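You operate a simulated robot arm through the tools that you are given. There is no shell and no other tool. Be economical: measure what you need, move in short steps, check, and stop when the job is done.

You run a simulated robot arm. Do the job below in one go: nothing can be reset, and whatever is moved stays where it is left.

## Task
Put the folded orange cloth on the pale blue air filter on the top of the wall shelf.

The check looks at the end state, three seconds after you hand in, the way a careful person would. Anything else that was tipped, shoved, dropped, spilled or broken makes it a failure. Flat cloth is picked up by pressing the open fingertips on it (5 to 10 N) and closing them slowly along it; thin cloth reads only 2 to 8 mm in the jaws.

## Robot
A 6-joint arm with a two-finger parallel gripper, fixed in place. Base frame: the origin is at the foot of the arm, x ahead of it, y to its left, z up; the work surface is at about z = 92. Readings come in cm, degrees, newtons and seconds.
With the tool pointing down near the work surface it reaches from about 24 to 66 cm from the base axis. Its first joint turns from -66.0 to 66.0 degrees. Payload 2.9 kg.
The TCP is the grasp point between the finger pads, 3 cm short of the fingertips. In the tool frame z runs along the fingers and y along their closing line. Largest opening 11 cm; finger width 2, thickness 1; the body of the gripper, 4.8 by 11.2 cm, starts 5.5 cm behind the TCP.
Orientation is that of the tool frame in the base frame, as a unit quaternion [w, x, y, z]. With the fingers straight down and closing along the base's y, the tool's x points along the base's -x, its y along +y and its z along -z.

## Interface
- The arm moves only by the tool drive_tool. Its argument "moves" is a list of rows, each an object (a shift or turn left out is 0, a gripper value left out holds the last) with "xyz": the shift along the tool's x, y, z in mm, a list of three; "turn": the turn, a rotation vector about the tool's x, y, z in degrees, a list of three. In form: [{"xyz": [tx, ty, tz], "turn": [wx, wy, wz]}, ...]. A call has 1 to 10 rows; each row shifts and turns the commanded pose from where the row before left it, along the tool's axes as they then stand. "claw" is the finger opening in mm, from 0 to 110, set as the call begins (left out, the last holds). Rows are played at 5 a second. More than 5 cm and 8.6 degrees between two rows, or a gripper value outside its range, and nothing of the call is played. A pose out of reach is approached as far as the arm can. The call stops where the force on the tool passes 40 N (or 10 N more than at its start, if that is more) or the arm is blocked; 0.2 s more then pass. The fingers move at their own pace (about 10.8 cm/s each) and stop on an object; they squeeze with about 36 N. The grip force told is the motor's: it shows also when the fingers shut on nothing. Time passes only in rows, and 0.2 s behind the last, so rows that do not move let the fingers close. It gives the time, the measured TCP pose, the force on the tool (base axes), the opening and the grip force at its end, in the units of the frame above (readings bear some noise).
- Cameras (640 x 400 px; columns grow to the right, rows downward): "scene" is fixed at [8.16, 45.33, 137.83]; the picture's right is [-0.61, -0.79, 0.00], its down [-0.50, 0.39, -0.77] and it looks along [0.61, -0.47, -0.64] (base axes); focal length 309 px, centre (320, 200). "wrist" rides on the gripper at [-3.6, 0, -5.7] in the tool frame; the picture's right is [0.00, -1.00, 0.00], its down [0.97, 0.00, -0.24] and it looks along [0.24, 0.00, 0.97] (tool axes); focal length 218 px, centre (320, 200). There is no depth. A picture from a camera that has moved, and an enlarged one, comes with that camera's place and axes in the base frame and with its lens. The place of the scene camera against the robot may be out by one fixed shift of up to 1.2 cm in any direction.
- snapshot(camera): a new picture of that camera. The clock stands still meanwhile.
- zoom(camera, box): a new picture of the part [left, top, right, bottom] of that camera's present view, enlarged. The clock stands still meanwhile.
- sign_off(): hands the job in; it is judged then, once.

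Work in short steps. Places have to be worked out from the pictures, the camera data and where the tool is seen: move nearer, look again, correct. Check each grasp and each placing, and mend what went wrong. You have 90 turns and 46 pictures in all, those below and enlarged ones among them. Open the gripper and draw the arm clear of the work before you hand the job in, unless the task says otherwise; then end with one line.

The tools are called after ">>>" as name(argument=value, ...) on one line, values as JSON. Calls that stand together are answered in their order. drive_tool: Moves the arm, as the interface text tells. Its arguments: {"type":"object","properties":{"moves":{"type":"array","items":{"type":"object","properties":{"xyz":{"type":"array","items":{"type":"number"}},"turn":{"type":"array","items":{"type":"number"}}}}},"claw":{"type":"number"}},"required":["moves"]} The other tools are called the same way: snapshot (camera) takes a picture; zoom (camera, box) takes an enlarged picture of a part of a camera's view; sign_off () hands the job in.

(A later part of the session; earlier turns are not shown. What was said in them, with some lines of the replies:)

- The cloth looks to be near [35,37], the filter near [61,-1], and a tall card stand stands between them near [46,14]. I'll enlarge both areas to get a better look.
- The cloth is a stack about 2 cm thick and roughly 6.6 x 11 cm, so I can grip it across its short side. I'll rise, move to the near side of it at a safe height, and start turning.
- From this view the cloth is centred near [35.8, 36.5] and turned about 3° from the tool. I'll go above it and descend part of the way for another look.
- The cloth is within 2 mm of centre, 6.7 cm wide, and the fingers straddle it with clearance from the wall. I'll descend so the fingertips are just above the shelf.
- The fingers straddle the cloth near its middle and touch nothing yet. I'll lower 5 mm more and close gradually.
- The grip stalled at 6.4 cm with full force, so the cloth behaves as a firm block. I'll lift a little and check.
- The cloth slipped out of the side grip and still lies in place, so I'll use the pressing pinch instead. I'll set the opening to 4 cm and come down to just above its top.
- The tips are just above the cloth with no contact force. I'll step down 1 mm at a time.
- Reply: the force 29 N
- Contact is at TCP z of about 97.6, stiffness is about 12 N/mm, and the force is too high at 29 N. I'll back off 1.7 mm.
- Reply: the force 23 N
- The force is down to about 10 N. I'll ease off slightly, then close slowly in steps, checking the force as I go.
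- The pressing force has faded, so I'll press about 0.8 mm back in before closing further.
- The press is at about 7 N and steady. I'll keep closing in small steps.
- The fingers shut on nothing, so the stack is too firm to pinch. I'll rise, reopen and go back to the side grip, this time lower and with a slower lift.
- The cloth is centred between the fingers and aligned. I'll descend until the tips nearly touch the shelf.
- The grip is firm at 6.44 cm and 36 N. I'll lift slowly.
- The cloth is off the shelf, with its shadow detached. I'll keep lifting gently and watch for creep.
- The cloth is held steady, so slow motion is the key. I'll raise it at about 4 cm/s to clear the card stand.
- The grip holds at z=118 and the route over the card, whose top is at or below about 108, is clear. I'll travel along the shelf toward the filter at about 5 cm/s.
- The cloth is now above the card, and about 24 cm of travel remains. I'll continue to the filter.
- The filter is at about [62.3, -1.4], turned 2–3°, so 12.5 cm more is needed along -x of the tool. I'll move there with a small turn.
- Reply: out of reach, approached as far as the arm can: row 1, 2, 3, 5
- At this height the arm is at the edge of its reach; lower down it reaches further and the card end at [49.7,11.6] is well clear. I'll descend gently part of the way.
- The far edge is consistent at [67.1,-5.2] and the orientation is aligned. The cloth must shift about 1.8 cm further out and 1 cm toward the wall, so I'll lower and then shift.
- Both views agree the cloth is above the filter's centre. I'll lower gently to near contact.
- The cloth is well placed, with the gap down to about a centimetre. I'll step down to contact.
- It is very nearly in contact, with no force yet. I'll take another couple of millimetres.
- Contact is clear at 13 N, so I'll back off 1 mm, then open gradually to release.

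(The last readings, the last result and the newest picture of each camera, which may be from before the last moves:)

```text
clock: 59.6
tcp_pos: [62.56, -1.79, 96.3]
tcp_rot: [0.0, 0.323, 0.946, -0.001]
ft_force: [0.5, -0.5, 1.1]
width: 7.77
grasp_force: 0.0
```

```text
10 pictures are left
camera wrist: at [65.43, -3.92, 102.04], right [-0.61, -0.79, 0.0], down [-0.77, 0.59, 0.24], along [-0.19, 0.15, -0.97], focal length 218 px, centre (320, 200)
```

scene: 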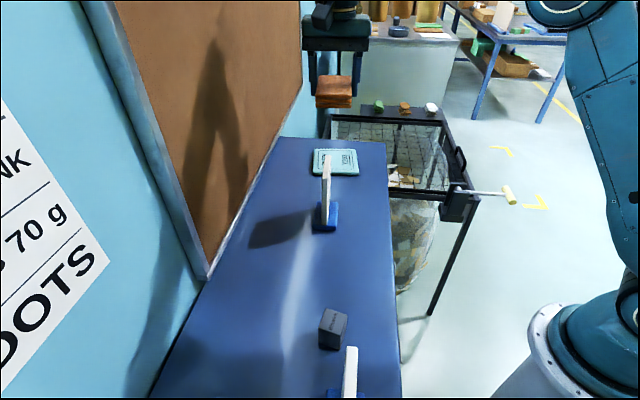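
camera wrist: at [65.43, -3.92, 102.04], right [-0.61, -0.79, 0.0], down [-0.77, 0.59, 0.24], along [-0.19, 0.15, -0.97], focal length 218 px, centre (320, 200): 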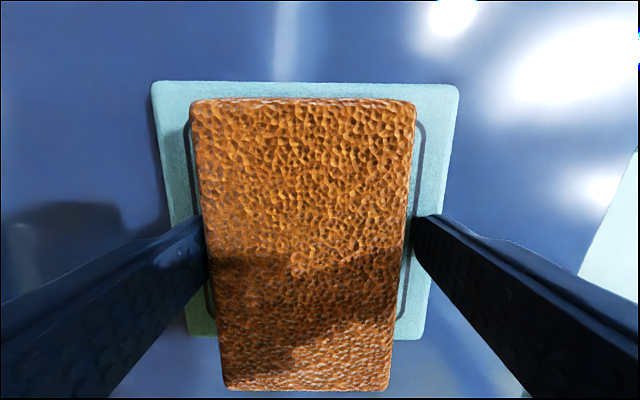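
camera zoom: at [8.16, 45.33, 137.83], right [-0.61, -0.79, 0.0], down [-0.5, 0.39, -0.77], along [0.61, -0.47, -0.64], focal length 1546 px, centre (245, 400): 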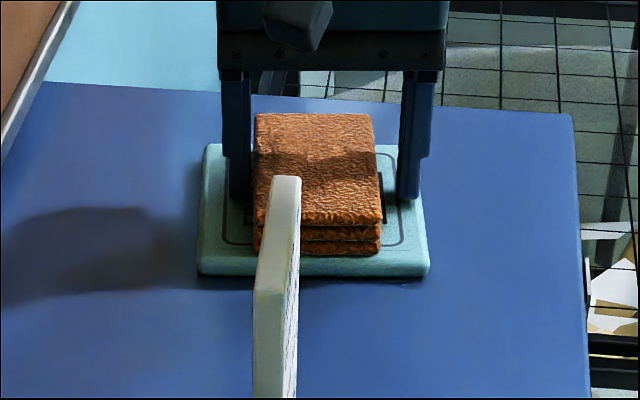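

The cloth is released and sits fully within the filter's footprint; the filter slid only about half a centimetre with it. I'll rise straight up slowly without opening further yet.

>>> drive_tool(moves=[{"xyz": [0, 0, -1]}, {"xyz": [0, 0, -2]}, {"xyz": [0, 0, -2]}, {}])

>>> drive_tool(moves=[{}, {}, {"xyz": [0, 0, -3]}, {"xyz": [0, 0, -5]}, {"xyz": [0, 0, -8]}, {"xyz": [0, 0, -10]}, {"xyz": [0, 0, -10]}, {}], claw=88)

>>> zoom(camera="scene", box=[290, 120, 380, 200])

>>> snapshot(camera="wrist")

```text
clock: 60.6
tcp_pos: [62.55, -1.79, 96.8]
tcp_rot: [0.0, 0.323, 0.947, 0.0]
ft_force: [-0.5, -0.4, 0.4]
width: 7.81
grasp_force: 0.0
```

```text
clock: 62.4
tcp_pos: [62.45, -1.7, 100.41]
tcp_rot: [0.0, 0.322, 0.947, 0.0]
ft_force: [0.1, 0.9, 0.0]
width: 8.84
grasp_force: 0.1
```

```text
5.00 times, centred on (335, 160) of scene
camera zoom: at [8.16, 45.33, 137.83], right [-0.61, -0.79, 0.0], down [-0.5, 0.39, -0.77], along [0.61, -0.47, -0.64], focal length 1546 px, centre (245, 400)
```

zoom: 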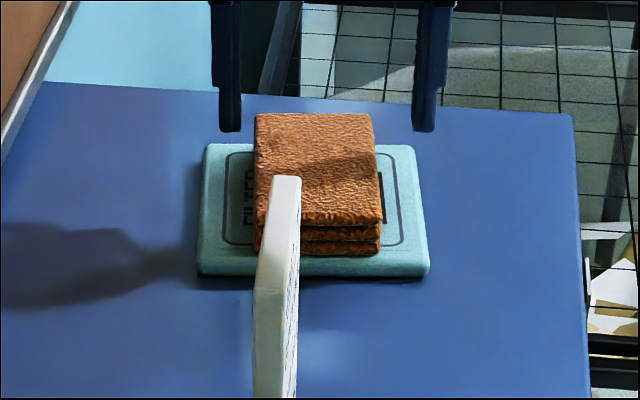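

```text
8 pictures are left
camera wrist: at [65.34, -3.87, 106.15], right [-0.61, -0.79, 0.0], down [-0.77, 0.59, 0.24], along [-0.19, 0.15, -0.97], focal length 218 px, centre (320, 200)
```

wrist: 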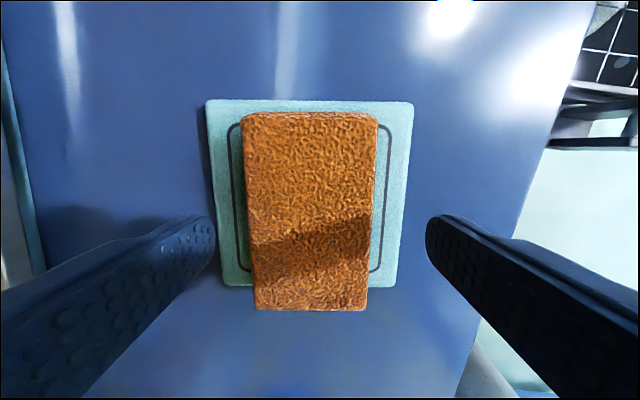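

The cloth lies flat and fully on the filter, and nothing else is disturbed. I'll rise and draw the arm back toward the base, clear of the card.

>>> drive_tool(moves=[{"xyz": [0, 0, -20]}, {"xyz": [0, 0, -30]}, {"xyz": [0, 0, -20]}, {"xyz": [16, -20, -15]}, {"xyz": [16, -20, -20]}, {"xyz": [16, -20, -20]}, {"xyz": [16, -20, -10]}, {"xyz": [20, -20, 0]}, {}])

>>> snapshot(camera="scene")

```text
clock: 64.4
tcp_pos: [49.74, -4.52, 113.95]
tcp_rot: [0.0, 0.324, 0.946, 0.0]
ft_force: [1.3, -0.7, -0.4]
width: 8.79
grasp_force: 0.0
```

```text
7 pictures are left
```

scene: 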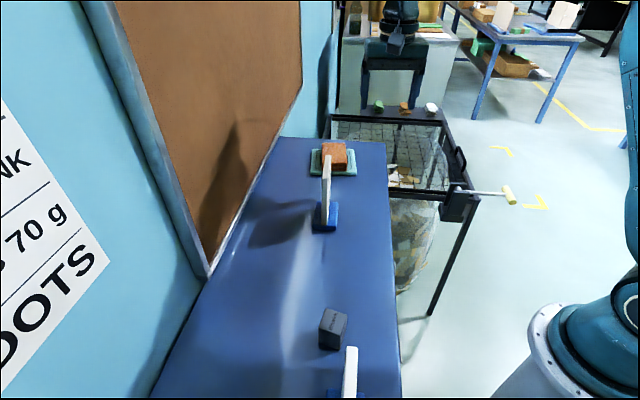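

The cloth rests on the filter, the cards and cube are where they were, and the gripper is open and clear. I'm handing the job in.

>>> sign_off()

```text
The job is handed in.
```

The folded orange cloth is lying flat on the pale blue air filter, fully within its edges; the filter slid about half a centimetre when I let go of the cloth, and nothing else was moved.
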